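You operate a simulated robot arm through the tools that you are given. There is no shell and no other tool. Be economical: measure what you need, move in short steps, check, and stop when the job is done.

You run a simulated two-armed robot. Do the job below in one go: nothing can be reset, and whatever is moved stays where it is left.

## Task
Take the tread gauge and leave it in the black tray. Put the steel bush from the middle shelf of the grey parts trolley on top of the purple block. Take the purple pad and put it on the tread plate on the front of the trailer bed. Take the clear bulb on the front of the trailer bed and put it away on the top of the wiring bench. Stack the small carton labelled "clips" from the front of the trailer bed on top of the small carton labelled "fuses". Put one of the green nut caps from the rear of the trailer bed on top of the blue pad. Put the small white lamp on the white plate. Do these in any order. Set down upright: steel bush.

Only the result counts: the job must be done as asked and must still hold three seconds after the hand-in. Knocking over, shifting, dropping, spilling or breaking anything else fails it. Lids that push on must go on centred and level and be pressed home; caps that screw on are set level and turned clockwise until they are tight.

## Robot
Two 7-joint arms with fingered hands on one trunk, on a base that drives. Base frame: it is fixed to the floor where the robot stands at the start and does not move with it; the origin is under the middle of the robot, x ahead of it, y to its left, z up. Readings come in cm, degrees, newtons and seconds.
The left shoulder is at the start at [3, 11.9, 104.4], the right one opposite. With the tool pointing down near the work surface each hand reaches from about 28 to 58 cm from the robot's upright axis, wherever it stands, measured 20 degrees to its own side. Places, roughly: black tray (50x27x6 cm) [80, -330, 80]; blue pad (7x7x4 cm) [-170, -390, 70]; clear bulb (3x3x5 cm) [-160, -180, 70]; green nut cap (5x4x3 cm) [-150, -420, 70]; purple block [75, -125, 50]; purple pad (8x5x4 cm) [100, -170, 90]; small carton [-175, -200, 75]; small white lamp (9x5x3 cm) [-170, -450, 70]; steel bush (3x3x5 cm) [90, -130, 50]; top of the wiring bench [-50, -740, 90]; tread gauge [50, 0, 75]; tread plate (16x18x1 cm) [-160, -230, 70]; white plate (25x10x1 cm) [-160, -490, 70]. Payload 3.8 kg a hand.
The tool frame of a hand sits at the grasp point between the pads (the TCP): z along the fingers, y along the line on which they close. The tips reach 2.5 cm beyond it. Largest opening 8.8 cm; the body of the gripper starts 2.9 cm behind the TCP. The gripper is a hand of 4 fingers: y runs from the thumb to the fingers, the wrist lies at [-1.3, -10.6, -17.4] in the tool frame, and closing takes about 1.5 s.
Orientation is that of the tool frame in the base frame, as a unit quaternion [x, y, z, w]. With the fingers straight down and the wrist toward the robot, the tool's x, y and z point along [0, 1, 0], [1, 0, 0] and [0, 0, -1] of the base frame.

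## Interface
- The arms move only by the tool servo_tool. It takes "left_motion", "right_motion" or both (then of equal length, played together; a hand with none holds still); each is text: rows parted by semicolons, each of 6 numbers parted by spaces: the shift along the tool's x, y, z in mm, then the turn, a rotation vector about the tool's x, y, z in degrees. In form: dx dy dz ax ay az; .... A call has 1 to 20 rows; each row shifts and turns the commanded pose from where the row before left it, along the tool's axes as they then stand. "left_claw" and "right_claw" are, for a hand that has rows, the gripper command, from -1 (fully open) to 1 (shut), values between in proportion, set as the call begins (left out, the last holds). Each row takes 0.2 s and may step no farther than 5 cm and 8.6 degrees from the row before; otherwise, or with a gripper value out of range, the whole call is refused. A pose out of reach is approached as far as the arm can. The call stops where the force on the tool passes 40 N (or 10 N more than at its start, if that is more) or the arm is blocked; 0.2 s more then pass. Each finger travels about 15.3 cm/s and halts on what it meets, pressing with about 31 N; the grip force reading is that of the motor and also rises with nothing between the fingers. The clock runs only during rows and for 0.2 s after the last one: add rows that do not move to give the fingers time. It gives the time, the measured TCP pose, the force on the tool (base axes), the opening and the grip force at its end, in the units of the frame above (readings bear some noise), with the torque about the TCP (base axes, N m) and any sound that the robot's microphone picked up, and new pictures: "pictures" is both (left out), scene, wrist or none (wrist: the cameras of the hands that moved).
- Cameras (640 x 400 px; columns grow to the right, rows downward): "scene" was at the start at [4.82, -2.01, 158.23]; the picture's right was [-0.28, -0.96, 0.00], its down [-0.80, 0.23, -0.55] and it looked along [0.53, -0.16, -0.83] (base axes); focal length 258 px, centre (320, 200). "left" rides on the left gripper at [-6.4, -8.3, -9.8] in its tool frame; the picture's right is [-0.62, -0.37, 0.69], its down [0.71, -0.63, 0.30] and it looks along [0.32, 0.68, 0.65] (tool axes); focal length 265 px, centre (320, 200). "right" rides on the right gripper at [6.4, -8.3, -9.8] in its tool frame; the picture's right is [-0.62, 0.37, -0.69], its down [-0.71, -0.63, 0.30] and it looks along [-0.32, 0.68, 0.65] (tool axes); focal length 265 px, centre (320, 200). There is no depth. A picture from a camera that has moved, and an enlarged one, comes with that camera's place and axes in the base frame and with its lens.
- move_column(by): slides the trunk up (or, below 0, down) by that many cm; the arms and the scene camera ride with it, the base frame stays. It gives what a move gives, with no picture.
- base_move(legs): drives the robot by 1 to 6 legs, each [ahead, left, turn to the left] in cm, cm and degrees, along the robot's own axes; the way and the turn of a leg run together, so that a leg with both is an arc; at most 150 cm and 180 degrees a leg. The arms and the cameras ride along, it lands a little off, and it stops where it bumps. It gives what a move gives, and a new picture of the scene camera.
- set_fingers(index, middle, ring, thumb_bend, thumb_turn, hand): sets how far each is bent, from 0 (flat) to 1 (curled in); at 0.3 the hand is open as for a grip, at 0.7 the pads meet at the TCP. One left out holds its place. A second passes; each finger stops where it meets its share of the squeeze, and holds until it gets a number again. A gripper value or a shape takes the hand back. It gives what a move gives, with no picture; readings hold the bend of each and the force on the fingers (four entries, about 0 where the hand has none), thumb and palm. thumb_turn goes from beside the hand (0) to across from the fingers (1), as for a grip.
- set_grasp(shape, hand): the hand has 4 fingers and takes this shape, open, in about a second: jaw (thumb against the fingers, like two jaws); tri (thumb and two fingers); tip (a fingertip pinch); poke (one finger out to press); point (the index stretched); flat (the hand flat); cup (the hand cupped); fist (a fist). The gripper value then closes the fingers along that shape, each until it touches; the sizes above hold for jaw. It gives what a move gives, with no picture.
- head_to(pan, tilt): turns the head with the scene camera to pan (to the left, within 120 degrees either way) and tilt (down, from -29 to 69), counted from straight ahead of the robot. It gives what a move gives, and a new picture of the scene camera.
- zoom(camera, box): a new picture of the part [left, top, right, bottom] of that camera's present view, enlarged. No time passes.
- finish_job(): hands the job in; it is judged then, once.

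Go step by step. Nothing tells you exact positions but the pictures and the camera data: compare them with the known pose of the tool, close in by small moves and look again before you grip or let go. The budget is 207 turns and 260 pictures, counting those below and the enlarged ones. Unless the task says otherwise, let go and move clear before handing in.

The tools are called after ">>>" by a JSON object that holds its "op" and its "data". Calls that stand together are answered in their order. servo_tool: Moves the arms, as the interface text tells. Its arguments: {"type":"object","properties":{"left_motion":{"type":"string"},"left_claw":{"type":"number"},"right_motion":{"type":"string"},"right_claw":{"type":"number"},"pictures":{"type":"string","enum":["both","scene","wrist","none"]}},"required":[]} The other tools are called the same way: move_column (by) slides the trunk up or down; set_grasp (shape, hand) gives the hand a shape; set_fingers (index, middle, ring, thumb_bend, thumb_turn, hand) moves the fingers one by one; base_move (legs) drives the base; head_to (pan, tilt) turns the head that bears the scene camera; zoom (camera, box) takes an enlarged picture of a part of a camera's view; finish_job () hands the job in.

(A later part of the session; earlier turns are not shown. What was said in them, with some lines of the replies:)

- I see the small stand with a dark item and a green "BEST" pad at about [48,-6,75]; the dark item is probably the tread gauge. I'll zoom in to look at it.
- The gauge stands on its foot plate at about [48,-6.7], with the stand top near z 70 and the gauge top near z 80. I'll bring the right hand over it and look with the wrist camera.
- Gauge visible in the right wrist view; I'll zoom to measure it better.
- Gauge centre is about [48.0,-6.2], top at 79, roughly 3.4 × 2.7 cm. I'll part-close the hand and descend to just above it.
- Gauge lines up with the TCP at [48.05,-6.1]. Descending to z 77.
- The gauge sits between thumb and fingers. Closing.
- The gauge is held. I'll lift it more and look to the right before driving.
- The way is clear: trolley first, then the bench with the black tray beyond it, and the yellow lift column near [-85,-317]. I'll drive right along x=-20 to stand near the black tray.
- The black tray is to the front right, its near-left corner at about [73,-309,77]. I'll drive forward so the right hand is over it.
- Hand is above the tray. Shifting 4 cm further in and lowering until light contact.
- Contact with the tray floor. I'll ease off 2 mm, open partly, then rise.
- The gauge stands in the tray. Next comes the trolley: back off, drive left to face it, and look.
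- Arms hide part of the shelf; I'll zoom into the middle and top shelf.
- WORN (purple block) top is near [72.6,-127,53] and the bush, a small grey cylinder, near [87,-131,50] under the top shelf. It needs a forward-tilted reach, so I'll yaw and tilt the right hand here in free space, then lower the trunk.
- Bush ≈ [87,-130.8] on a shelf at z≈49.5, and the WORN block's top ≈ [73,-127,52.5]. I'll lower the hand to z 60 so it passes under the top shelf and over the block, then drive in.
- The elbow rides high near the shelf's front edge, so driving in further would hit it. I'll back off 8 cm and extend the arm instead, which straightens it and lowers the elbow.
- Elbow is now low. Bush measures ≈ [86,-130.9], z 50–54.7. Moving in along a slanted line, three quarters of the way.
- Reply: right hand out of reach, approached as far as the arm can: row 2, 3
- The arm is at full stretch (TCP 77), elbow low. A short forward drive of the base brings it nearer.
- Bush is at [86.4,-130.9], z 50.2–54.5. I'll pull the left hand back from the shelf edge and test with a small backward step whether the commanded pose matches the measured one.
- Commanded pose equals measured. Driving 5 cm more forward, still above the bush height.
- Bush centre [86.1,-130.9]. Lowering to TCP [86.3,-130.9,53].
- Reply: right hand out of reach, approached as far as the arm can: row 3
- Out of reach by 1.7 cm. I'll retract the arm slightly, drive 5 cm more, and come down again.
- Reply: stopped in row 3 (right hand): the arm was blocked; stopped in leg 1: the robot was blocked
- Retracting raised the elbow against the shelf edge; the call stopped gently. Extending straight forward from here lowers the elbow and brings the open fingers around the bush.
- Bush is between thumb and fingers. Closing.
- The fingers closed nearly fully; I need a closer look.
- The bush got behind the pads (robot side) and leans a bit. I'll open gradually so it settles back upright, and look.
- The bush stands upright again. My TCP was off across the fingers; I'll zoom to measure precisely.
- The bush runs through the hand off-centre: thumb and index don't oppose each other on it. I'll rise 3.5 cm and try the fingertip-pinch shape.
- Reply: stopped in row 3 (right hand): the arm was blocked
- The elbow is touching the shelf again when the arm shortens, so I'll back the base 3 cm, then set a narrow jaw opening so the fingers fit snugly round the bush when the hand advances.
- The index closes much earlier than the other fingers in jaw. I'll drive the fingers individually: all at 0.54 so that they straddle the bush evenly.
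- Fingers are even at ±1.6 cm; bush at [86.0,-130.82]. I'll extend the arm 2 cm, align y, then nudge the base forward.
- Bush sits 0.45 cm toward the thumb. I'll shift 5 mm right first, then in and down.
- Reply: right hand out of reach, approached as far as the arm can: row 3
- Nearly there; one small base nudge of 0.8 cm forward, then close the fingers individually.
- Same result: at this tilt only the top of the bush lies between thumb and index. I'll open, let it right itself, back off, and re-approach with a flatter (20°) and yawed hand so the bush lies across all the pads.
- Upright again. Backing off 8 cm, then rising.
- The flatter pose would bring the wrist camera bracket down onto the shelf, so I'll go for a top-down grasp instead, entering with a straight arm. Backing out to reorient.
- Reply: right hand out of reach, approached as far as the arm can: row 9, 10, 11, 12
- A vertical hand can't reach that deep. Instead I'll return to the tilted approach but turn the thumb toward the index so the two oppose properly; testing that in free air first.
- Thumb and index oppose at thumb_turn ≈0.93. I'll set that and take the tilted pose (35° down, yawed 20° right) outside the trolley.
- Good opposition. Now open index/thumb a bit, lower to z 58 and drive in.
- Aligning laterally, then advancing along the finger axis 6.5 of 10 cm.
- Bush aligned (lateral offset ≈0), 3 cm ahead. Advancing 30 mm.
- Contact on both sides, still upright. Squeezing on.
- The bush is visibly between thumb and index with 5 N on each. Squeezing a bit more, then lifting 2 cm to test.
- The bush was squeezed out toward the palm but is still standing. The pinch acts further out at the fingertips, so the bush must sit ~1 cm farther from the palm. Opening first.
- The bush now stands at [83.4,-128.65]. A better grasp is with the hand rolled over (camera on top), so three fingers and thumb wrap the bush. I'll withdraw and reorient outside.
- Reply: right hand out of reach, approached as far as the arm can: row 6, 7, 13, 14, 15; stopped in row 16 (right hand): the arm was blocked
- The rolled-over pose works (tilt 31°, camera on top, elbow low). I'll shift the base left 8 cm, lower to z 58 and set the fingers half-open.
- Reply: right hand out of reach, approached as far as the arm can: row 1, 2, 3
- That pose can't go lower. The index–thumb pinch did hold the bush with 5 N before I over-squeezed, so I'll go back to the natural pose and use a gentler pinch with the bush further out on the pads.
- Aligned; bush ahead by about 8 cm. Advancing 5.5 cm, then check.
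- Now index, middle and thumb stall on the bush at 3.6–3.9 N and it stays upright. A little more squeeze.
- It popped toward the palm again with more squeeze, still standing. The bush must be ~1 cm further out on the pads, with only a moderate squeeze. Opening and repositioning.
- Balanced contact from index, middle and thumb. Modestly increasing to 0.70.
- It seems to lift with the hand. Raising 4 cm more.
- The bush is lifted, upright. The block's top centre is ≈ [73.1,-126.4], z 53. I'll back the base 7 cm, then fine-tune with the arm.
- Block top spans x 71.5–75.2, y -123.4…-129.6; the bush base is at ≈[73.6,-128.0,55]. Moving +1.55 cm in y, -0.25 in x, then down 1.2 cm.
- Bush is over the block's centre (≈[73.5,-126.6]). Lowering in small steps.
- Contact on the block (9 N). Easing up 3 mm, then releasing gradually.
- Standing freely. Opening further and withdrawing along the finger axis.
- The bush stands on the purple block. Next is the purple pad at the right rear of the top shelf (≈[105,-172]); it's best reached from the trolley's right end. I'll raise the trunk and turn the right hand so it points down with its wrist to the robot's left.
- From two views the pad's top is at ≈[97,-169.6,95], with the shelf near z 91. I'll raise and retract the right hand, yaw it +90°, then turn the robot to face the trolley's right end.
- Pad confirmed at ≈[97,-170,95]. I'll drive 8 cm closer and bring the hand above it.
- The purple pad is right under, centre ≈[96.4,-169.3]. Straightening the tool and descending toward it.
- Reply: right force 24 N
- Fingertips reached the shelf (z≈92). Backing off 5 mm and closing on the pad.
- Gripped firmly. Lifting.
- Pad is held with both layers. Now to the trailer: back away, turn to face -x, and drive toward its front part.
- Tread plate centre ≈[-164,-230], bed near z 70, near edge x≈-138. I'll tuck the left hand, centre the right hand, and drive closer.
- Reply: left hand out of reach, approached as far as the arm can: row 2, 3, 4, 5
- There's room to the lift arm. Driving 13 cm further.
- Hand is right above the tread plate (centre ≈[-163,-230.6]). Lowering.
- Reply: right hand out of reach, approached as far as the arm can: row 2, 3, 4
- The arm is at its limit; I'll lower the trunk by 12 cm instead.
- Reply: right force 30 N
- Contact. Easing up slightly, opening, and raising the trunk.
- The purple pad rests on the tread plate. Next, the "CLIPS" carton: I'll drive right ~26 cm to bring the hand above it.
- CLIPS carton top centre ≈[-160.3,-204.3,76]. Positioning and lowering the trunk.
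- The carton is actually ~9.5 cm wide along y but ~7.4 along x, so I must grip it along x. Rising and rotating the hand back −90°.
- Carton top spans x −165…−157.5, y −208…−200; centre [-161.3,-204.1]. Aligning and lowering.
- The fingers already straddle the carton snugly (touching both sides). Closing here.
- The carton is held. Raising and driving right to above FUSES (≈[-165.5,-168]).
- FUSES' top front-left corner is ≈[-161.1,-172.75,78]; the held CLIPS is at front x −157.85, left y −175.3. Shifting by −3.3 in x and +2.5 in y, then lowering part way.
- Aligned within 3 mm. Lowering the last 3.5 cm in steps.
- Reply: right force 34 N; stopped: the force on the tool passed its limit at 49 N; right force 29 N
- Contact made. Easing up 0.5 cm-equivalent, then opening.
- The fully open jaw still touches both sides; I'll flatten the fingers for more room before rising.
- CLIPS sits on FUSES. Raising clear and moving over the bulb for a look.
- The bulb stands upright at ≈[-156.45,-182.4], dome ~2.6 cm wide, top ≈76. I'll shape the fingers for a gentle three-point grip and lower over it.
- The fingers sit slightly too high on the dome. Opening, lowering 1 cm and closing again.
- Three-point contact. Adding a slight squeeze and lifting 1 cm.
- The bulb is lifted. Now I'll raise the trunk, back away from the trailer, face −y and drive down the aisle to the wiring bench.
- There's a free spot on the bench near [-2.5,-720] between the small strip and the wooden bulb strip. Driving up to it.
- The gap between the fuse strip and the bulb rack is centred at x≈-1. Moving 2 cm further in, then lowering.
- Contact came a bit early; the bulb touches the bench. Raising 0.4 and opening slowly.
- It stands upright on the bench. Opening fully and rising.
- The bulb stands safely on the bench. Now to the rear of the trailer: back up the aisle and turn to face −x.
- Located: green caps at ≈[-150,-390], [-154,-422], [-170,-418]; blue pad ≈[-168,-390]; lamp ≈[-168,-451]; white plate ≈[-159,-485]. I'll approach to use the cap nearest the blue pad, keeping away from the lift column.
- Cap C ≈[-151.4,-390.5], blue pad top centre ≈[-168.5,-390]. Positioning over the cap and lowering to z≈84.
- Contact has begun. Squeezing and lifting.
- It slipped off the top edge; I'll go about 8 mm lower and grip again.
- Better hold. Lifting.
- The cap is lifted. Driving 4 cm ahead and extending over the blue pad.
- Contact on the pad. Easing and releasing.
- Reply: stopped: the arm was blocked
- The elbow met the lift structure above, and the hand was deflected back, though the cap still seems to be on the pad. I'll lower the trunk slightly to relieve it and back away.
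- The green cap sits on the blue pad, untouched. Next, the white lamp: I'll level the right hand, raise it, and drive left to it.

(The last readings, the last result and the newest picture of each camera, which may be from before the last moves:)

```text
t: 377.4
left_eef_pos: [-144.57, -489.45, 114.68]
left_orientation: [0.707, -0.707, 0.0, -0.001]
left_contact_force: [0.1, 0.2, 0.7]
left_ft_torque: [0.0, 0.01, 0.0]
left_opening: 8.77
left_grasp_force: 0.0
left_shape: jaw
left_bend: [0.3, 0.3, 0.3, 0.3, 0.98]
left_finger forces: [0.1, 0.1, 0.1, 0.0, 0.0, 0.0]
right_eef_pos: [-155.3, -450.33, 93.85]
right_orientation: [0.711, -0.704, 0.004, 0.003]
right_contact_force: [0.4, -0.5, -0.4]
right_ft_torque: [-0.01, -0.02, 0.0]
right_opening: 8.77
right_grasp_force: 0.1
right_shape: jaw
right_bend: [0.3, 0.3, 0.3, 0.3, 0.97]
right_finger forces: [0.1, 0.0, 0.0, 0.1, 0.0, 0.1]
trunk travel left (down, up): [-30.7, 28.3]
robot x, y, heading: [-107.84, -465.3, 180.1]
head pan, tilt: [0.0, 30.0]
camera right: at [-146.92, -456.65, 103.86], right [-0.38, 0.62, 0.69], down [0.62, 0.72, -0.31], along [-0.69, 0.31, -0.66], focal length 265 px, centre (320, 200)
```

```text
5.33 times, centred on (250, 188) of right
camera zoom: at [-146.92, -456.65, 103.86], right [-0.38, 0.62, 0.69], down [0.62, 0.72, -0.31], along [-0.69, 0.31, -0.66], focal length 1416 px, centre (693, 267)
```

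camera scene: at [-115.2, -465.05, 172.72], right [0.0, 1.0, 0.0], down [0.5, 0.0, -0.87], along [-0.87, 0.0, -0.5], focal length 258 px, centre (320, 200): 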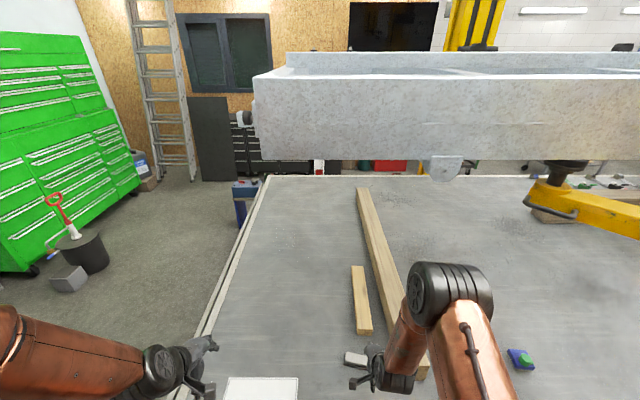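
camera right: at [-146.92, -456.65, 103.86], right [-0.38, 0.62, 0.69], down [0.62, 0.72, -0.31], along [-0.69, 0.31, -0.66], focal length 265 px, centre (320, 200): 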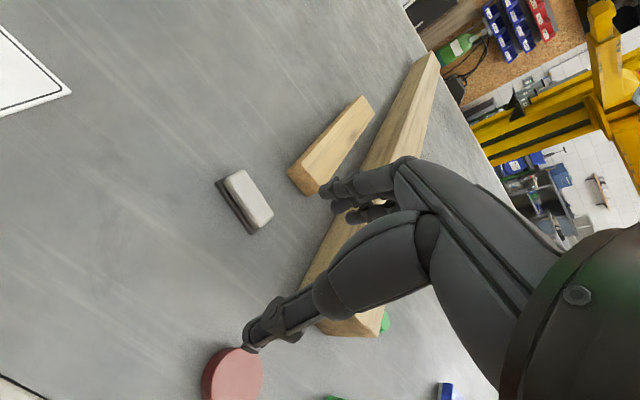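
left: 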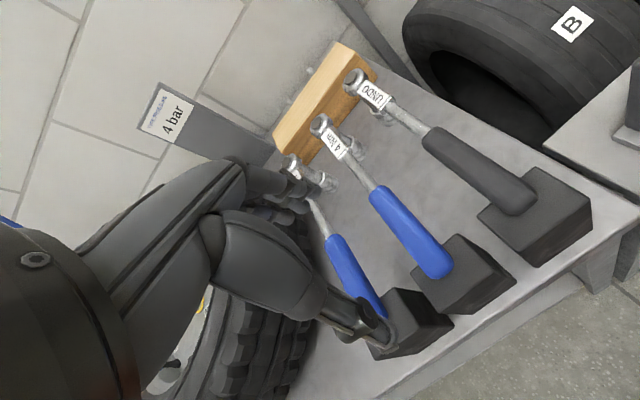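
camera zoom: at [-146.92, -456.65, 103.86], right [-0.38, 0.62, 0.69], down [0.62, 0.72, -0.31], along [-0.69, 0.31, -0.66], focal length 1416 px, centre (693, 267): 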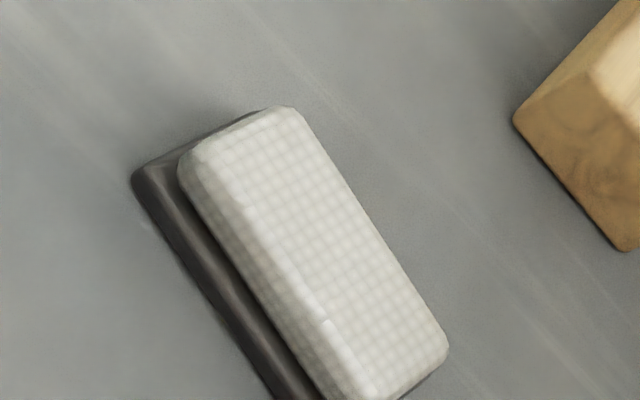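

Lamp centre ≈[-168.5,-451.5], yawed about 13°. Driving 6 cm ahead, aligning the hand above it and lowering.

>>> {"op": "base_move", "data": {"legs": [[6, 0, 0]]}}

>>> {"op": "servo_tool", "data": {"right_motion": "6 36 0 0 0 0; 6 36 0 0 0 0; 0 0 0 0 0 6.5; 0 0 0 0 0 6.5; 0 0 0 0 0 0; 0 0 0 0 0 0", "pictures": "none"}}

>>> {"op": "move_column", "data": {"by": -10}}

>>> {"op": "servo_tool", "data": {"right_motion": "0 0 0 0 0 0", "pictures": "wrist"}}

```text
t: 378.4
left_eef_pos: [-150.88, -489.36, 114.48]
left_orientation: [0.708, -0.707, 0.001, -0.002]
left_contact_force: [-0.6, 0.6, -0.2]
left_ft_torque: [-0.01, 0.0, -0.01]
left_opening: 8.77
left_grasp_force: 0.1
left_shape: jaw
left_bend: [0.3, 0.3, 0.3, 0.3, 0.98]
left_finger forces: [0.0, 0.1, 0.1, 0.1, 0.0, 0.0]
right_eef_pos: [-161.44, -450.35, 93.85]
right_orientation: [0.711, -0.703, 0.006, 0.002]
right_contact_force: [-0.4, 0.3, -1.0]
right_ft_torque: [-0.03, 0.0, 0.03]
right_opening: 8.75
right_grasp_force: 0.2
right_shape: jaw
right_bend: [0.3, 0.3, 0.3, 0.3, 0.97]
right_finger forces: [0.0, 0.0, 0.0, 0.0, 0.1, 0.1]
trunk travel left (down, up): [-30.7, 28.3]
robot x, y, heading: [-114.04, -464.94, 179.9]
head pan, tilt: [0.0, 30.0]
camera scene: at [-121.3, -465.02, 172.72], right [0.0, 1.0, 0.0], down [0.5, 0.0, -0.87], along [-0.87, 0.0, -0.5], focal length 258 px, centre (320, 200)
```

scene: 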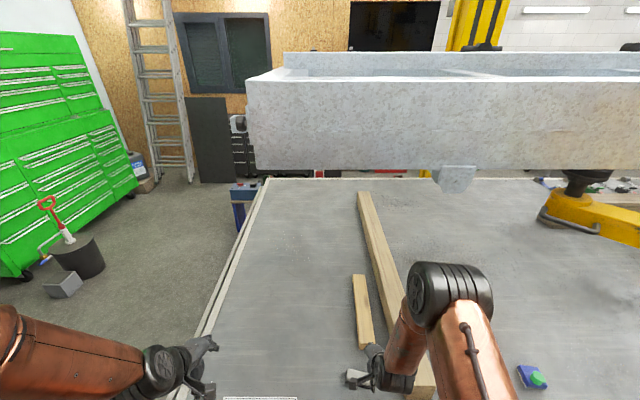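

```text
t: 379.8
left_eef_pos: [-150.61, -489.38, 114.64]
left_orientation: [0.708, -0.707, 0.001, -0.002]
left_contact_force: [-0.6, -0.2, -0.1]
left_ft_torque: [-0.01, 0.0, 0.03]
left_opening: 8.77
left_grasp_force: 0.0
left_shape: jaw
left_bend: [0.3, 0.3, 0.3, 0.3, 0.98]
left_finger forces: [0.1, 0.0, 0.1, 0.0, 0.1, 0.1]
right_eef_pos: [-168.72, -451.69, 93.86]
right_orientation: [-0.625, 0.78, -0.005, -0.002]
right_contact_force: [-0.3, -0.3, -0.2]
right_ft_torque: [0.0, 0.02, 0.0]
right_opening: 8.74
right_grasp_force: 0.1
right_shape: jaw
right_bend: [0.3, 0.3, 0.3, 0.3, 0.97]
right_finger forces: [0.0, 0.0, 0.0, 0.0, 0.0, 0.1]
trunk travel left (down, up): [-30.7, 28.3]
robot x, y, heading: [-113.44, -465.34, 180.0]
head pan, tilt: [0.0, 30.0]
```

```text
t: 381.1
left_eef_pos: [-150.72, -489.35, 104.7]
left_orientation: [0.708, -0.707, 0.001, -0.002]
left_contact_force: [-0.5, 0.5, 0.3]
left_ft_torque: [-0.01, 0.02, 0.02]
left_opening: 8.76
left_grasp_force: 0.1
left_shape: jaw
left_bend: [0.3, 0.3, 0.3, 0.3, 0.98]
left_finger forces: [0.1, 0.0, 0.0, 0.0, 0.0, 0.0]
right_eef_pos: [-168.52, -451.67, 83.86]
right_orientation: [-0.627, 0.779, -0.005, -0.002]
right_contact_force: [1.3, -0.2, 0.2]
right_ft_torque: [-0.01, -0.01, 0.02]
right_opening: 8.78
right_grasp_force: 0.1
right_shape: jaw
right_bend: [0.3, 0.3, 0.3, 0.3, 0.97]
right_finger forces: [0.0, 0.1, 0.0, 0.0, 0.1, 0.0]
trunk travel left (down, up): [-20.7, 38.3]
robot x, y, heading: [-113.86, -465.1, 180.0]
head pan, tilt: [0.0, 30.0]
```

```text
t: 381.5
left_eef_pos: [-150.62, -489.43, 104.77]
left_orientation: [0.708, -0.707, 0.001, -0.002]
left_contact_force: [0.0, -0.5, -0.7]
left_ft_torque: [0.02, 0.04, -0.01]
left_opening: 8.77
left_grasp_force: 0.1
left_shape: jaw
left_bend: [0.3, 0.3, 0.3, 0.3, 0.98]
left_finger forces: [0.0, 0.0, 0.0, 0.1, 0.0, 0.1]
right_eef_pos: [-168.63, -451.64, 83.93]
right_orientation: [-0.626, 0.78, -0.006, -0.003]
right_contact_force: [0.2, -0.2, 0.0]
right_ft_torque: [0.0, 0.02, -0.04]
right_opening: 8.75
right_grasp_force: 0.1
right_shape: jaw
right_bend: [0.3, 0.3, 0.3, 0.3, 0.97]
right_finger forces: [0.0, 0.0, 0.0, 0.1, 0.0, 0.1]
trunk travel left (down, up): [-20.7, 38.3]
robot x, y, heading: [-113.72, -464.8, 179.7]
head pan, tilt: [0.0, 30.0]
camera right: at [-161.88, -459.63, 93.83], right [-0.23, 0.69, 0.68], down [0.77, 0.56, -0.31], along [-0.6, 0.46, -0.66], focal length 265 px, centre (320, 200)
```

right: 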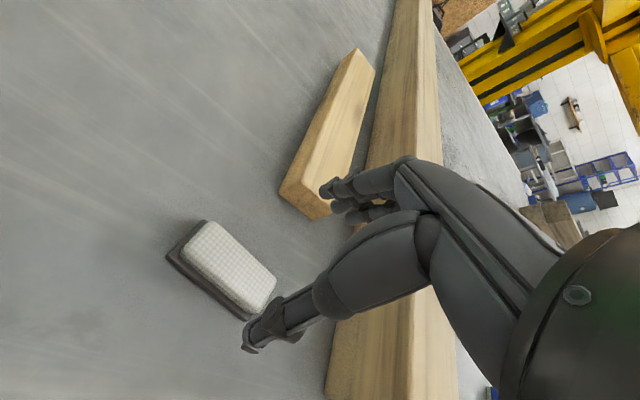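

Shift 5 mm in −y and lower to the bed.

>>> {"op": "servo_tool", "data": {"right_motion": "5 0 0 0 0 0; 0 0 0 0 0 0", "pictures": "none"}}

>>> {"op": "move_column", "data": {"by": -9}}

>>> {"op": "move_column", "data": {"by": -0.5}}

>>> {"op": "servo_tool", "data": {"right_motion": "0 0 0 0 0 0", "pictures": "wrist"}}

```text
t: 382.1
left_eef_pos: [-150.7, -489.38, 104.57]
left_orientation: [0.707, -0.707, 0.001, -0.002]
left_contact_force: [0.3, -0.1, 0.4]
left_ft_torque: [-0.01, -0.01, -0.02]
left_opening: 8.78
left_grasp_force: 0.1
left_shape: jaw
left_bend: [0.3, 0.3, 0.3, 0.3, 0.98]
left_finger forces: [0.0, 0.0, 0.0, 0.0, 0.0, 0.0]
right_eef_pos: [-168.8, -452.16, 83.83]
right_orientation: [-0.626, 0.78, -0.006, -0.002]
right_contact_force: [0.3, -0.6, 0.7]
right_ft_torque: [-0.01, 0.01, 0.0]
right_opening: 8.78
right_grasp_force: 0.0
right_shape: jaw
right_bend: [0.3, 0.3, 0.3, 0.3, 0.97]
right_finger forces: [0.0, 0.0, 0.0, 0.0, 0.0, 0.1]
trunk travel left (down, up): [-20.7, 38.3]
robot x, y, heading: [-113.82, -464.96, 179.7]
head pan, tilt: [0.0, 30.0]
```

```text
t: 383.3
left_eef_pos: [-150.7, -489.32, 95.62]
left_orientation: [0.708, -0.707, 0.0, -0.001]
left_contact_force: [-0.8, 0.8, -0.1]
left_ft_torque: [-0.02, -0.01, -0.02]
left_opening: 8.74
left_grasp_force: 0.0
left_shape: jaw
left_bend: [0.3, 0.3, 0.3, 0.3, 0.98]
left_finger forces: [0.1, 0.0, 0.1, 0.0, 0.0, 0.0]
right_eef_pos: [-168.72, -452.2, 74.86]
right_orientation: [-0.627, 0.779, -0.005, -0.002]
right_contact_force: [-0.5, 1.0, 0.2]
right_ft_torque: [-0.01, -0.01, -0.03]
right_opening: 8.75
right_grasp_force: 0.0
right_shape: jaw
right_bend: [0.3, 0.3, 0.3, 0.3, 0.97]
right_finger forces: [0.1, 0.0, 0.1, 0.0, 0.0, 0.0]
trunk travel left (down, up): [-11.7, 47.3]
robot x, y, heading: [-113.75, -464.66, 180.0]
head pan, tilt: [0.0, 30.0]
```

```text
t: 383.9
left_eef_pos: [-150.76, -489.35, 95.12]
left_orientation: [-0.707, 0.707, 0.0, 0.002]
left_contact_force: [0.6, -0.1, 0.5]
left_ft_torque: [-0.02, -0.01, 0.01]
left_opening: 8.74
left_grasp_force: 0.0
left_shape: jaw
left_bend: [0.3, 0.3, 0.3, 0.3, 0.98]
left_finger forces: [0.0, 0.0, 0.0, 0.0, 0.0, 0.0]
right_eef_pos: [-168.72, -452.09, 74.44]
right_orientation: [-0.627, 0.779, -0.005, -0.003]
right_contact_force: [-0.5, 0.3, -0.3]
right_ft_torque: [0.0, -0.03, -0.02]
right_opening: 8.77
right_grasp_force: 0.0
right_shape: jaw
right_bend: [0.3, 0.3, 0.3, 0.3, 0.97]
right_finger forces: [0.1, 0.0, 0.1, 0.0, 0.0, 0.0]
trunk travel left (down, up): [-11.2, 47.8]
robot x, y, heading: [-113.89, -465.14, 179.8]
head pan, tilt: [0.0, 30.0]
```

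```text
t: 384.3
left_eef_pos: [-150.7, -489.36, 95.19]
left_orientation: [0.708, -0.706, 0.0, -0.002]
left_contact_force: [-0.1, -0.8, -0.1]
left_ft_torque: [0.03, 0.01, 0.02]
left_opening: 8.77
left_grasp_force: 0.0
left_shape: jaw
left_bend: [0.3, 0.3, 0.3, 0.3, 0.98]
left_finger forces: [0.1, 0.0, 0.1, 0.0, 0.1, 0.0]
right_eef_pos: [-168.59, -452.14, 74.46]
right_orientation: [-0.626, 0.78, -0.005, -0.002]
right_contact_force: [0.1, 0.8, -1.2]
right_ft_torque: [0.02, -0.01, 0.01]
right_opening: 8.75
right_grasp_force: 0.0
right_shape: jaw
right_bend: [0.3, 0.3, 0.3, 0.3, 0.97]
right_finger forces: [0.0, 0.0, 0.0, 0.0, 0.0, 0.1]
trunk travel left (down, up): [-11.2, 47.8]
robot x, y, heading: [-113.81, -464.78, 179.6]
head pan, tilt: [0.0, 30.0]
camera right: at [-161.98, -460.12, 84.37], right [-0.23, 0.69, 0.68], down [0.77, 0.56, -0.31], along [-0.6, 0.46, -0.66], focal length 265 px, centre (320, 200)
```

right: 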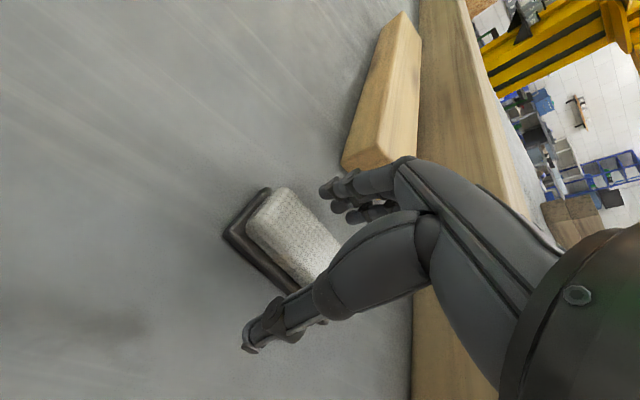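

>>> {"op": "move_column", "data": {"by": -0.4}}

>>> {"op": "set_fingers", "data": {"hand": "right", "index": 0.6, "middle": 0.6, "ring": 0.6, "thumb_bend": 0.6, "thumb_turn": 1.0}}

>>> {"op": "zoom", "data": {"camera": "right", "box": [200, 150, 400, 275]}}

```text
t: 384.8
left_eef_pos: [-150.63, -489.4, 94.73]
left_orientation: [0.708, -0.706, 0.001, -0.002]
left_contact_force: [-0.2, 0.4, 0.3]
left_ft_torque: [0.02, -0.01, 0.03]
left_opening: 8.79
left_grasp_force: 0.3
left_shape: jaw
left_bend: [0.3, 0.3, 0.3, 0.3, 0.98]
left_finger forces: [0.0, 0.0, 0.1, 0.0, 0.0, 0.0]
right_eef_pos: [-168.74, -452.16, 73.91]
right_orientation: [-0.627, 0.779, -0.006, -0.003]
right_contact_force: [-0.5, -0.6, -0.3]
right_ft_torque: [-0.01, -0.03, 0.01]
right_opening: 8.78
right_grasp_force: 0.0
right_shape: jaw
right_bend: [0.3, 0.3, 0.3, 0.3, 0.97]
right_finger forces: [0.0, 0.1, 0.0, 0.0, 0.1, 0.0]
trunk travel left (down, up): [-10.8, 48.2]
robot x, y, heading: [-113.84, -464.79, 179.9]
head pan, tilt: [0.0, 30.0]
```

```text
t: 385.8
left_eef_pos: [-150.63, -489.41, 94.74]
left_orientation: [0.707, -0.707, 0.002, -0.001]
left_contact_force: [-1.5, 0.2, 1.1]
left_ft_torque: [0.02, -0.02, 0.0]
left_opening: 8.74
left_grasp_force: 0.1
left_shape: jaw
left_bend: [0.3, 0.3, 0.3, 0.3, 0.98]
left_finger forces: [0.1, 0.0, 0.0, 0.0, 0.0, 0.0]
right_eef_pos: [-168.65, -452.05, 73.94]
right_orientation: [-0.627, 0.779, -0.005, -0.002]
right_contact_force: [0.5, -0.7, 0.4]
right_ft_torque: [-0.01, -0.02, 0.01]
right_opening: 3.21
right_grasp_force: 6.1
right_shape: fingers
right_bend: [0.56, 0.57, 0.57, 0.53, 1.0]
right_finger forces: [2.1, 2.2, 1.6, 0.1, 6.0, 0.0]
trunk travel left (down, up): [-10.8, 48.2]
robot x, y, heading: [-113.96, -465.08, 179.8]
head pan, tilt: [0.0, 30.0]
```

```text
3.20 times, centred on (300, 212) of right
camera zoom: at [-161.98, -460.12, 83.97], right [-0.23, 0.69, 0.68], down [0.77, 0.56, -0.31], along [-0.6, 0.46, -0.66], focal length 849 px, centre (384, 160)
```

zoom: 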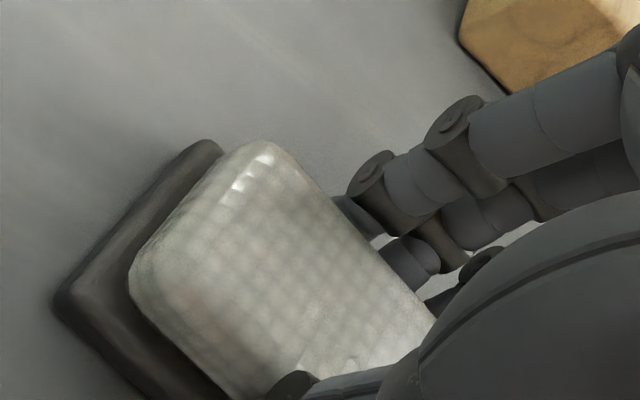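

Even contact. Squeezing a bit more and lifting.

>>> {"op": "set_fingers", "data": {"hand": "right", "index": 0.66, "middle": 0.66, "ring": 0.66, "thumb_bend": 0.66}}

>>> {"op": "move_column", "data": {"by": 2}}

>>> {"op": "move_column", "data": {"by": 8}}

>>> {"op": "servo_tool", "data": {"right_motion": "0 0 0 0 0 0", "pictures": "wrist"}}

```text
t: 386.8
left_eef_pos: [-150.77, -489.25, 94.8]
left_orientation: [0.708, -0.706, 0.001, -0.002]
left_contact_force: [0.0, -0.7, 0.7]
left_ft_torque: [-0.02, -0.01, 0.01]
left_opening: 8.77
left_grasp_force: 0.1
left_shape: jaw
left_bend: [0.3, 0.3, 0.3, 0.3, 0.98]
left_finger forces: [0.0, 0.0, 0.0, 0.0, 0.0, 0.0]
right_eef_pos: [-168.76, -452.16, 74.1]
right_orientation: [-0.627, 0.779, -0.006, -0.002]
right_contact_force: [0.8, -0.2, 0.0]
right_ft_torque: [-0.03, -0.03, -0.02]
right_opening: 3.17
right_grasp_force: 11.2
right_shape: fingers
right_bend: [0.59, 0.61, 0.61, 0.52, 1.0]
right_finger forces: [4.2, 3.8, 3.0, 0.0, 11.2, 0.1]
trunk travel left (down, up): [-10.8, 48.2]
robot x, y, heading: [-113.94, -465.37, 179.8]
head pan, tilt: [0.0, 30.0]
```

```text
t: 387.5
left_eef_pos: [-150.71, -489.4, 96.79]
left_orientation: [0.708, -0.707, 0.001, -0.002]
left_contact_force: [0.1, 0.1, 0.0]
left_ft_torque: [0.02, -0.01, 0.05]
left_opening: 8.78
left_grasp_force: 0.0
left_shape: jaw
left_bend: [0.3, 0.3, 0.3, 0.3, 0.98]
left_finger forces: [0.1, 0.0, 0.1, 0.0, 0.1, 0.1]
right_eef_pos: [-168.72, -452.1, 75.95]
right_orientation: [-0.627, 0.779, -0.006, -0.003]
right_contact_force: [-1.0, -0.2, 0.0]
right_ft_torque: [0.01, 0.02, -0.01]
right_opening: 3.17
right_grasp_force: 11.2
right_shape: fingers
right_bend: [0.59, 0.61, 0.61, 0.52, 1.0]
right_finger forces: [4.1, 3.9, 3.0, 0.0, 11.2, 0.0]
trunk travel left (down, up): [-12.8, 46.2]
robot x, y, heading: [-113.66, -465.22, 179.7]
head pan, tilt: [0.0, 30.0]
```

```text
t: 388.6
left_eef_pos: [-150.64, -489.43, 104.66]
left_orientation: [0.708, -0.706, 0.001, -0.001]
left_contact_force: [0.4, -0.6, 0.2]
left_ft_torque: [0.01, 0.04, 0.02]
left_opening: 8.77
left_grasp_force: 0.0
left_shape: jaw
left_bend: [0.3, 0.3, 0.3, 0.3, 0.98]
left_finger forces: [0.1, 0.0, 0.0, 0.0, 0.0, 0.0]
right_eef_pos: [-168.69, -452.12, 83.89]
right_orientation: [-0.627, 0.779, -0.006, -0.002]
right_contact_force: [-0.1, 0.6, -0.4]
right_ft_torque: [-0.02, 0.0, -0.02]
right_opening: 3.17
right_grasp_force: 10.9
right_shape: fingers
right_bend: [0.59, 0.61, 0.61, 0.52, 1.0]
right_finger forces: [4.2, 3.9, 3.0, 0.1, 11.1, 0.1]
trunk travel left (down, up): [-20.8, 38.2]
robot x, y, heading: [-113.88, -465.09, 179.7]
head pan, tilt: [0.0, 30.0]
```

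```text
t: 389.0
left_eef_pos: [-150.55, -489.45, 104.7]
left_orientation: [0.707, -0.707, 0.0, -0.003]
left_contact_force: [0.2, -0.2, 1.2]
left_ft_torque: [-0.02, 0.01, -0.02]
left_opening: 8.77
left_grasp_force: 0.1
left_shape: jaw
left_bend: [0.3, 0.3, 0.3, 0.3, 0.98]
left_finger forces: [0.1, 0.0, 0.0, 0.1, 0.0, 0.1]
right_eef_pos: [-168.68, -452.03, 83.96]
right_orientation: [-0.626, 0.78, -0.005, -0.003]
right_contact_force: [0.2, 0.3, -0.7]
right_ft_torque: [0.03, 0.0, 0.01]
right_opening: 3.18
right_grasp_force: 11.9
right_shape: fingers
right_bend: [0.59, 0.61, 0.61, 0.52, 1.0]
right_finger forces: [4.2, 4.1, 2.9, 0.0, 11.0, 0.0]
trunk travel left (down, up): [-20.8, 38.2]
robot x, y, heading: [-114.3, -464.85, 179.5]
head pan, tilt: [0.0, 30.0]
camera right: at [-161.98, -460.12, 93.96], right [-0.23, 0.69, 0.68], down [0.77, 0.56, -0.31], along [-0.6, 0.46, -0.66], focal length 265 px, centre (320, 200)
```

right: 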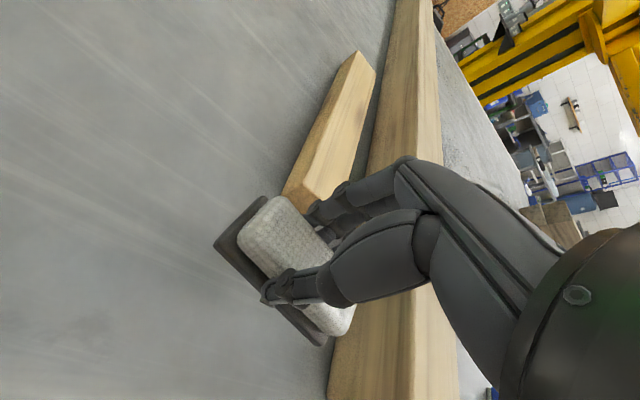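

The lamp is lifted. Rotating back 13°, retracting 10 cm and driving left to the white plate.

>>> {"op": "servo_tool", "data": {"right_motion": "0 0 0 0 0 -6.5; 0 0 0 0 0 -6.5; 0 -33 0 0 0 0; 0 -33 0 0 0 0; 0 -33 0 0 0 0; 0 0 0 0 0 0", "pictures": "none"}}

>>> {"op": "base_move", "data": {"legs": [[0, 33, 0]]}}

>>> {"op": "servo_tool", "data": {"right_motion": "0 0 0 0 0 0", "pictures": "wrist"}}

```text
t: 390.4
left_eef_pos: [-150.69, -489.34, 104.71]
left_orientation: [0.708, -0.706, 0.001, -0.002]
left_contact_force: [-0.2, 0.3, -0.8]
left_ft_torque: [0.01, 0.02, 0.0]
left_opening: 8.77
left_grasp_force: 0.1
left_shape: jaw
left_bend: [0.3, 0.3, 0.3, 0.3, 0.98]
left_finger forces: [0.0, 0.0, 0.1, 0.0, 0.0, 0.0]
right_eef_pos: [-158.87, -452.0, 84.02]
right_orientation: [0.711, -0.703, 0.005, 0.003]
right_contact_force: [-0.4, 0.1, -1.6]
right_ft_torque: [-0.01, -0.01, 0.01]
right_opening: 3.15
right_grasp_force: 11.5
right_shape: fingers
right_bend: [0.59, 0.61, 0.61, 0.52, 1.0]
right_finger forces: [4.3, 4.0, 3.0, 0.0, 11.3, 0.0]
trunk travel left (down, up): [-20.8, 38.2]
robot x, y, heading: [-114.19, -464.71, 179.9]
head pan, tilt: [0.0, 30.0]
```

```text
t: 392.6
left_eef_pos: [-150.55, -522.51, 104.76]
left_orientation: [0.709, -0.705, 0.001, -0.002]
left_contact_force: [-0.2, 0.0, -0.1]
left_ft_torque: [0.0, -0.01, 0.02]
left_opening: 8.77
left_grasp_force: 0.0
left_shape: jaw
left_bend: [0.3, 0.3, 0.3, 0.3, 0.98]
left_finger forces: [0.0, 0.0, 0.0, 0.0, 0.0, 0.1]
right_eef_pos: [-158.87, -485.21, 84.02]
right_orientation: [0.712, -0.702, 0.005, 0.002]
right_contact_force: [0.1, -0.3, -0.7]
right_ft_torque: [0.03, 0.03, -0.01]
right_opening: 3.18
right_grasp_force: 11.2
right_shape: fingers
right_bend: [0.59, 0.61, 0.61, 0.52, 1.0]
right_finger forces: [4.2, 3.8, 2.9, 0.0, 11.2, 0.1]
trunk travel left (down, up): [-20.8, 38.2]
robot x, y, heading: [-114.32, -498.02, -179.9]
head pan, tilt: [0.0, 30.0]
camera scene: at [-121.07, -498.06, 162.83], right [0.0, 1.0, 0.0], down [0.5, 0.0, -0.87], along [-0.87, 0.0, -0.5], focal length 258 px, centre (320, 200)
```

scene: 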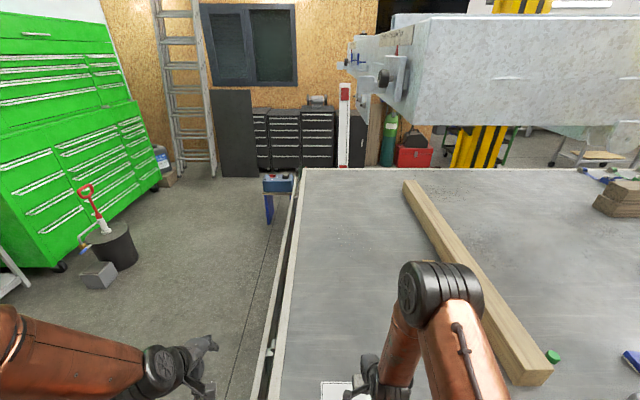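

```text
t: 393.0
left_eef_pos: [-150.61, -522.42, 104.76]
left_orientation: [0.709, -0.705, -0.001, -0.002]
left_contact_force: [0.6, -0.4, -0.5]
left_ft_torque: [0.01, -0.01, -0.02]
left_opening: 8.78
left_grasp_force: 0.0
left_shape: jaw
left_bend: [0.3, 0.3, 0.3, 0.3, 0.98]
left_finger forces: [0.0, 0.0, 0.0, 0.0, 0.0, 0.0]
right_eef_pos: [-158.75, -485.13, 83.88]
right_orientation: [0.713, -0.701, 0.005, 0.002]
right_contact_force: [-1.4, -0.1, -0.8]
right_ft_torque: [0.01, -0.02, 0.03]
right_opening: 3.18
right_grasp_force: 11.5
right_shape: fingers
right_bend: [0.59, 0.61, 0.61, 0.52, 1.0]
right_finger forces: [4.3, 3.9, 3.0, 0.1, 11.2, 0.0]
trunk travel left (down, up): [-20.8, 38.2]
robot x, y, heading: [-113.85, -497.98, -180.2]
head pan, tilt: [0.0, 30.0]
camera right: at [-150.51, -491.28, 93.99], right [-0.38, 0.62, 0.68], down [0.62, 0.72, -0.31], along [-0.69, 0.31, -0.66], focal length 265 px, centre (320, 200)
```

right: 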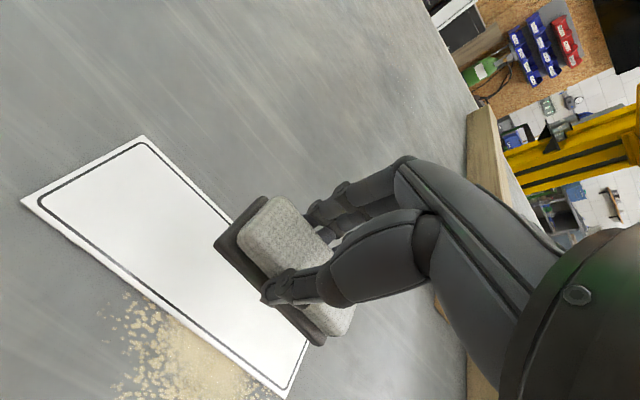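

The hand is over the plate's centre (plate x −163.5…−154.6, y −497…−474). Lowering.

>>> {"op": "move_column", "data": {"by": -8.6}}

>>> {"op": "move_column", "data": {"by": -0.5}}

>>> {"op": "move_column", "data": {"by": -0.4}}

```text
t: 394.2
left_eef_pos: [-150.59, -522.28, 96.06]
left_orientation: [0.708, -0.706, 0.0, -0.002]
left_contact_force: [0.0, 0.4, -1.3]
left_ft_torque: [-0.01, 0.01, -0.03]
left_opening: 8.78
left_grasp_force: 0.1
left_shape: jaw
left_bend: [0.3, 0.3, 0.3, 0.3, 0.98]
left_finger forces: [0.1, 0.0, 0.0, 0.1, 0.0, 0.0]
right_eef_pos: [-158.95, -485.03, 75.38]
right_orientation: [0.712, -0.702, 0.005, 0.003]
right_contact_force: [-0.2, -0.2, 0.1]
right_ft_torque: [-0.01, 0.0, -0.01]
right_opening: 3.19
right_grasp_force: 10.6
right_shape: fingers
right_bend: [0.59, 0.61, 0.61, 0.52, 1.0]
right_finger forces: [4.2, 4.0, 2.9, 0.0, 11.1, 0.0]
trunk travel left (down, up): [-12.2, 46.8]
robot x, y, heading: [-113.61, -498.08, -180.1]
head pan, tilt: [0.0, 30.0]
```

```text
t: 394.8
left_eef_pos: [-150.59, -522.39, 95.55]
left_orientation: [0.709, -0.705, 0.0, -0.002]
left_contact_force: [0.5, -0.1, 0.6]
left_ft_torque: [0.0, 0.04, -0.02]
left_opening: 8.81
left_grasp_force: 0.1
left_shape: jaw
left_bend: [0.3, 0.3, 0.3, 0.3, 0.98]
left_finger forces: [0.0, 0.0, 0.0, 0.1, 0.0, 0.0]
right_eef_pos: [-158.79, -485.1, 74.94]
right_orientation: [0.712, -0.702, 0.006, 0.002]
right_contact_force: [-0.7, -0.3, -0.8]
right_ft_torque: [0.01, -0.02, 0.0]
right_opening: 3.19
right_grasp_force: 11.4
right_shape: fingers
right_bend: [0.59, 0.61, 0.61, 0.52, 1.0]
right_finger forces: [4.2, 3.9, 2.9, 0.1, 11.2, 0.0]
trunk travel left (down, up): [-11.7, 47.3]
robot x, y, heading: [-113.88, -497.8, -179.8]
head pan, tilt: [0.0, 30.0]
```

```text
t: 395.3
left_eef_pos: [-150.63, -522.44, 95.17]
left_orientation: [0.709, -0.705, 0.0, -0.002]
left_contact_force: [0.1, 0.6, 0.0]
left_ft_torque: [0.0, -0.01, -0.02]
left_opening: 8.77
left_grasp_force: 0.1
left_shape: jaw
left_bend: [0.3, 0.3, 0.3, 0.3, 0.98]
left_finger forces: [0.0, 0.0, 0.1, 0.0, 0.0, 0.0]
right_eef_pos: [-158.81, -485.07, 74.51]
right_orientation: [0.712, -0.702, 0.005, 0.003]
right_contact_force: [0.8, 0.3, -0.2]
right_ft_torque: [0.01, -0.01, -0.01]
right_opening: 3.18
right_grasp_force: 11.4
right_shape: fingers
right_bend: [0.59, 0.61, 0.61, 0.52, 1.0]
right_finger forces: [4.1, 3.9, 3.1, 0.1, 11.2, 0.1]
trunk travel left (down, up): [-11.3, 47.7]
robot x, y, heading: [-114.14, -498.01, -179.7]
head pan, tilt: [0.0, 30.0]
```

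>>> {"op": "move_column", "data": {"by": -0.3}}

>>> {"op": "move_column", "data": {"by": -0.3}}

```text
t: 395.8
left_eef_pos: [-150.59, -522.38, 95.03]
left_orientation: [0.709, -0.706, 0.001, -0.002]
left_contact_force: [-0.5, -0.3, -0.3]
left_ft_torque: [0.01, -0.02, 0.0]
left_opening: 8.76
left_grasp_force: 0.1
left_shape: jaw
left_bend: [0.3, 0.3, 0.3, 0.3, 0.98]
left_finger forces: [0.1, 0.1, 0.0, 0.0, 0.0, 0.0]
right_eef_pos: [-158.93, -485.15, 74.29]
right_orientation: [0.712, -0.703, 0.004, 0.004]
right_contact_force: [-0.1, 0.6, 6.7]
right_ft_torque: [0.0, -0.1, -0.01]
right_opening: 3.16
right_grasp_force: 11.2
right_shape: fingers
right_bend: [0.59, 0.61, 0.61, 0.52, 1.0]
right_finger forces: [4.3, 4.0, 3.0, 0.1, 11.7, 0.0]
trunk travel left (down, up): [-11.0, 48.0]
robot x, y, heading: [-113.95, -497.94, -180.0]
head pan, tilt: [0.0, 30.0]
```

```text
t: 396.3
left_eef_pos: [-150.51, -522.42, 94.69]
left_orientation: [0.709, -0.705, 0.0, -0.001]
left_contact_force: [-0.7, 0.6, 0.3]
left_ft_torque: [0.0, 0.01, 0.0]
left_opening: 8.76
left_grasp_force: 0.0
left_shape: jaw
left_bend: [0.3, 0.3, 0.3, 0.3, 0.98]
left_finger forces: [0.0, 0.1, 0.0, 0.0, 0.0, 0.0]
right_eef_pos: [-158.89, -485.06, 74.18]
right_orientation: [0.712, -0.703, 0.003, 0.004]
right_contact_force: [-0.6, 1.0, 20.9]
right_ft_torque: [0.13, 0.08, 0.03]
right_opening: 3.17
right_grasp_force: 15.0
right_shape: fingers
right_bend: [0.6, 0.61, 0.62, 0.53, 1.0]
right_finger forces: [4.5, 10.1, 3.2, 0.1, 12.6, 0.1]
trunk travel left (down, up): [-10.7, 48.3]
robot x, y, heading: [-113.87, -497.35, -179.8]
head pan, tilt: [0.0, 30.0]
```

Seated on the plate. Easing, releasing, and rising gently.

>>> {"op": "move_column", "data": {"by": 0.35}}

>>> {"op": "set_fingers", "data": {"hand": "right", "index": 0.45, "middle": 0.45, "ring": 0.45, "thumb_bend": 0.42}}

>>> {"op": "set_fingers", "data": {"hand": "right", "index": 0.3, "middle": 0.3, "ring": 0.3, "thumb_bend": 0.3}}

>>> {"op": "move_column", "data": {"by": 8}}

>>> {"op": "base_move", "data": {"legs": [[-25, 0, 0]]}}

>>> {"op": "servo_tool", "data": {"right_motion": "0 0 0 0 0 0", "pictures": "wrist"}}

```text
t: 396.9
left_eef_pos: [-150.51, -522.44, 94.95]
left_orientation: [0.709, -0.706, 0.0, -0.002]
left_contact_force: [0.2, 0.1, -0.4]
left_ft_torque: [0.01, 0.03, 0.0]
left_opening: 8.8
left_grasp_force: 0.1
left_shape: jaw
left_bend: [0.3, 0.3, 0.3, 0.3, 0.98]
left_finger forces: [0.1, 0.1, 0.1, 0.0, 0.1, 0.0]
right_eef_pos: [-158.76, -485.19, 74.35]
right_orientation: [0.712, -0.702, 0.006, 0.001]
right_contact_force: [-1.4, 0.4, 4.8]
right_ft_torque: [0.04, 0.08, 0.0]
right_opening: 3.18
right_grasp_force: 12.1
right_shape: fingers
right_bend: [0.6, 0.61, 0.62, 0.53, 1.0]
right_finger forces: [5.1, 4.2, 3.5, 0.0, 11.2, 0.1]
trunk travel left (down, up): [-11.1, 47.9]
robot x, y, heading: [-113.73, -497.92, -180.0]
head pan, tilt: [0.0, 30.0]
```

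```text
t: 397.9
left_eef_pos: [-150.68, -522.4, 95.04]
left_orientation: [0.709, -0.705, 0.001, -0.002]
left_contact_force: [0.2, 0.4, 0.2]
left_ft_torque: [0.01, 0.02, -0.01]
left_opening: 8.76
left_grasp_force: 0.1
left_shape: jaw
left_bend: [0.3, 0.3, 0.3, 0.3, 0.98]
left_finger forces: [0.0, 0.0, 0.1, 0.0, 0.0, 0.0]
right_eef_pos: [-158.8, -484.95, 74.3]
right_orientation: [0.713, -0.702, 0.005, 0.002]
right_contact_force: [0.0, 0.6, 0.0]
right_ft_torque: [-0.01, 0.01, -0.03]
right_opening: 5.54
right_grasp_force: 0.0
right_shape: fingers
right_bend: [0.45, 0.45, 0.45, 0.42, 0.99]
right_finger forces: [0.0, 0.1, 0.0, 0.0, 0.0, 0.0]
trunk travel left (down, up): [-11.1, 47.9]
robot x, y, heading: [-113.84, -498.13, -180.0]
head pan, tilt: [0.0, 30.0]
```

```text
t: 398.9
left_eef_pos: [-150.69, -522.51, 94.96]
left_orientation: [0.709, -0.705, 0.0, -0.002]
left_contact_force: [-0.6, -1.6, -0.6]
left_ft_torque: [0.0, -0.02, 0.01]
left_opening: 8.8
left_grasp_force: 0.0
left_shape: jaw
left_bend: [0.3, 0.3, 0.3, 0.3, 0.98]
left_finger forces: [0.0, 0.0, 0.1, 0.1, 0.1, 0.1]
right_eef_pos: [-159.0, -485.17, 74.3]
right_orientation: [0.712, -0.702, 0.005, 0.003]
right_contact_force: [-0.3, -0.3, -0.5]
right_ft_torque: [0.0, 0.04, 0.01]
right_opening: 8.45
right_grasp_force: 0.0
right_shape: fingers
right_bend: [0.3, 0.3, 0.3, 0.3, 0.98]
right_finger forces: [0.0, 0.0, 0.0, 0.0, 0.1, 0.0]
trunk travel left (down, up): [-11.1, 47.9]
robot x, y, heading: [-113.69, -498.04, -180.1]
head pan, tilt: [0.0, 30.0]
```

```text
t: 400.0
left_eef_pos: [-150.68, -522.44, 102.91]
left_orientation: [0.709, -0.705, 0.001, -0.002]
left_contact_force: [0.9, 0.3, 0.0]
left_ft_torque: [0.02, -0.02, 0.03]
left_opening: 8.77
left_grasp_force: 0.1
left_shape: jaw
left_bend: [0.3, 0.3, 0.3, 0.3, 0.98]
left_finger forces: [0.1, 0.0, 0.0, 0.1, 0.1, 0.0]
right_eef_pos: [-158.83, -485.01, 82.22]
right_orientation: [0.712, -0.702, 0.005, 0.002]
right_contact_force: [-0.7, -0.4, 0.1]
right_ft_torque: [-0.01, -0.04, 0.01]
right_opening: 8.44
right_grasp_force: 0.1
right_shape: fingers
right_bend: [0.3, 0.3, 0.3, 0.3, 0.98]
right_finger forces: [0.1, 0.0, 0.0, 0.1, 0.0, 0.0]
trunk travel left (down, up): [-19.1, 39.9]
robot x, y, heading: [-114.03, -498.02, -179.9]
head pan, tilt: [0.0, 30.0]
```

```text
t: 401.9
left_eef_pos: [-125.64, -522.32, 103.08]
left_orientation: [0.709, -0.705, 0.001, -0.001]
left_contact_force: [0.0, -0.2, 0.5]
left_ft_torque: [-0.04, -0.02, 0.0]
left_opening: 8.78
left_grasp_force: 0.1
left_shape: jaw
left_bend: [0.3, 0.3, 0.3, 0.3, 0.98]
left_finger forces: [0.0, 0.0, 0.0, 0.0, 0.1, 0.0]
right_eef_pos: [-133.96, -484.96, 82.33]
right_orientation: [0.712, -0.703, 0.004, 0.003]
right_contact_force: [0.4, 0.8, -0.5]
right_ft_torque: [0.01, -0.01, 0.01]
right_opening: 8.44
right_grasp_force: 0.1
right_shape: fingers
right_bend: [0.3, 0.3, 0.3, 0.3, 0.98]
right_finger forces: [0.0, 0.0, 0.0, 0.0, 0.0, 0.1]
trunk travel left (down, up): [-19.1, 39.9]
robot x, y, heading: [-89.0, -498.46, -180.0]
head pan, tilt: [0.0, 30.0]
camera scene: at [-96.02, -497.91, 161.09], right [0.0, 1.0, 0.0], down [0.5, 0.0, -0.87], along [-0.87, 0.0, -0.5], focal length 258 px, centre (320, 200)
```

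scene: 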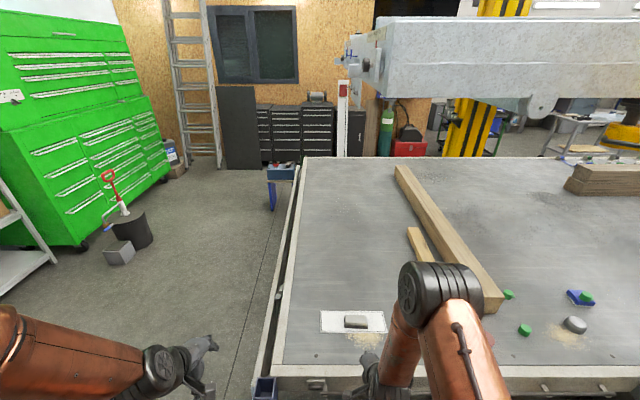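

```text
t: 402.2
left_eef_pos: [-125.82, -522.4, 102.93]
left_orientation: [0.709, -0.705, 0.0, -0.002]
left_contact_force: [-0.6, -0.6, -0.3]
left_ft_torque: [0.01, -0.03, -0.01]
left_opening: 8.75
left_grasp_force: 0.0
left_shape: jaw
left_bend: [0.3, 0.3, 0.3, 0.3, 0.98]
left_finger forces: [0.1, 0.1, 0.1, 0.1, 0.1, 0.0]
right_eef_pos: [-134.05, -485.0, 82.26]
right_orientation: [0.712, -0.703, 0.005, 0.003]
right_contact_force: [-0.1, 0.5, -0.3]
right_ft_torque: [0.03, 0.01, -0.01]
right_opening: 8.45
right_grasp_force: 0.0
right_shape: fingers
right_bend: [0.3, 0.3, 0.3, 0.3, 0.98]
right_finger forces: [0.0, 0.0, 0.0, 0.0, 0.0, 0.1]
trunk travel left (down, up): [-19.1, 39.9]
robot x, y, heading: [-89.02, -497.92, -180.0]
head pan, tilt: [0.0, 30.0]
camera right: at [-125.63, -491.25, 92.24], right [-0.38, 0.62, 0.69], down [0.62, 0.72, -0.31], along [-0.69, 0.31, -0.66], focal length 265 px, centre (320, 200)
```

right: 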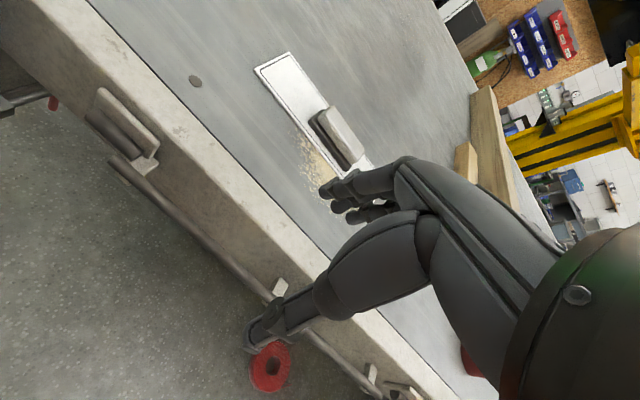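

The lamp is on the white plate, and both hands are empty and clear. All seven parts are in place: gauge in the tray, bush upright on the block, purple pad on the tread plate, bulb on the bench, CLIPS on FUSES, and a cap on the blue pad. Handing in.

>>> {"op": "finish_job", "data": {}}

```text
The job is handed in.
```

I did all seven placements and handed the job in. The grader's result hasn't come back, so I don't know yet whether it passed.

- **Tread gauge:** standing in the black tray.
- **Steel bush:** upright on the purple block. I needed several attempts to grip it, and it leaned and slid along the shelf before I got it.
- **Purple pad:** on the tread plate.
- **Clear bulb:** standing on top of the wiring bench. It slipped a little in the fingers as it touched down.
- **"Clips" carton:** on top of "fuses", offset by a few millimetres.
- **Green nut cap:** on the blue pad.
- **White lamp:** on the white plate.

The robot bumped things in two places:

- **Parts trolley:** the right elbow touched the front edge of the top shelf a few times. The items on it looked in place in the pictures afterwards.
- **Vehicle lift:** the right elbow was blocked, probably by the lift, just after I released the green cap. That pushed the hand aside. The cap was still on the pad when I looked again, but I did not check the lift itself for movement.
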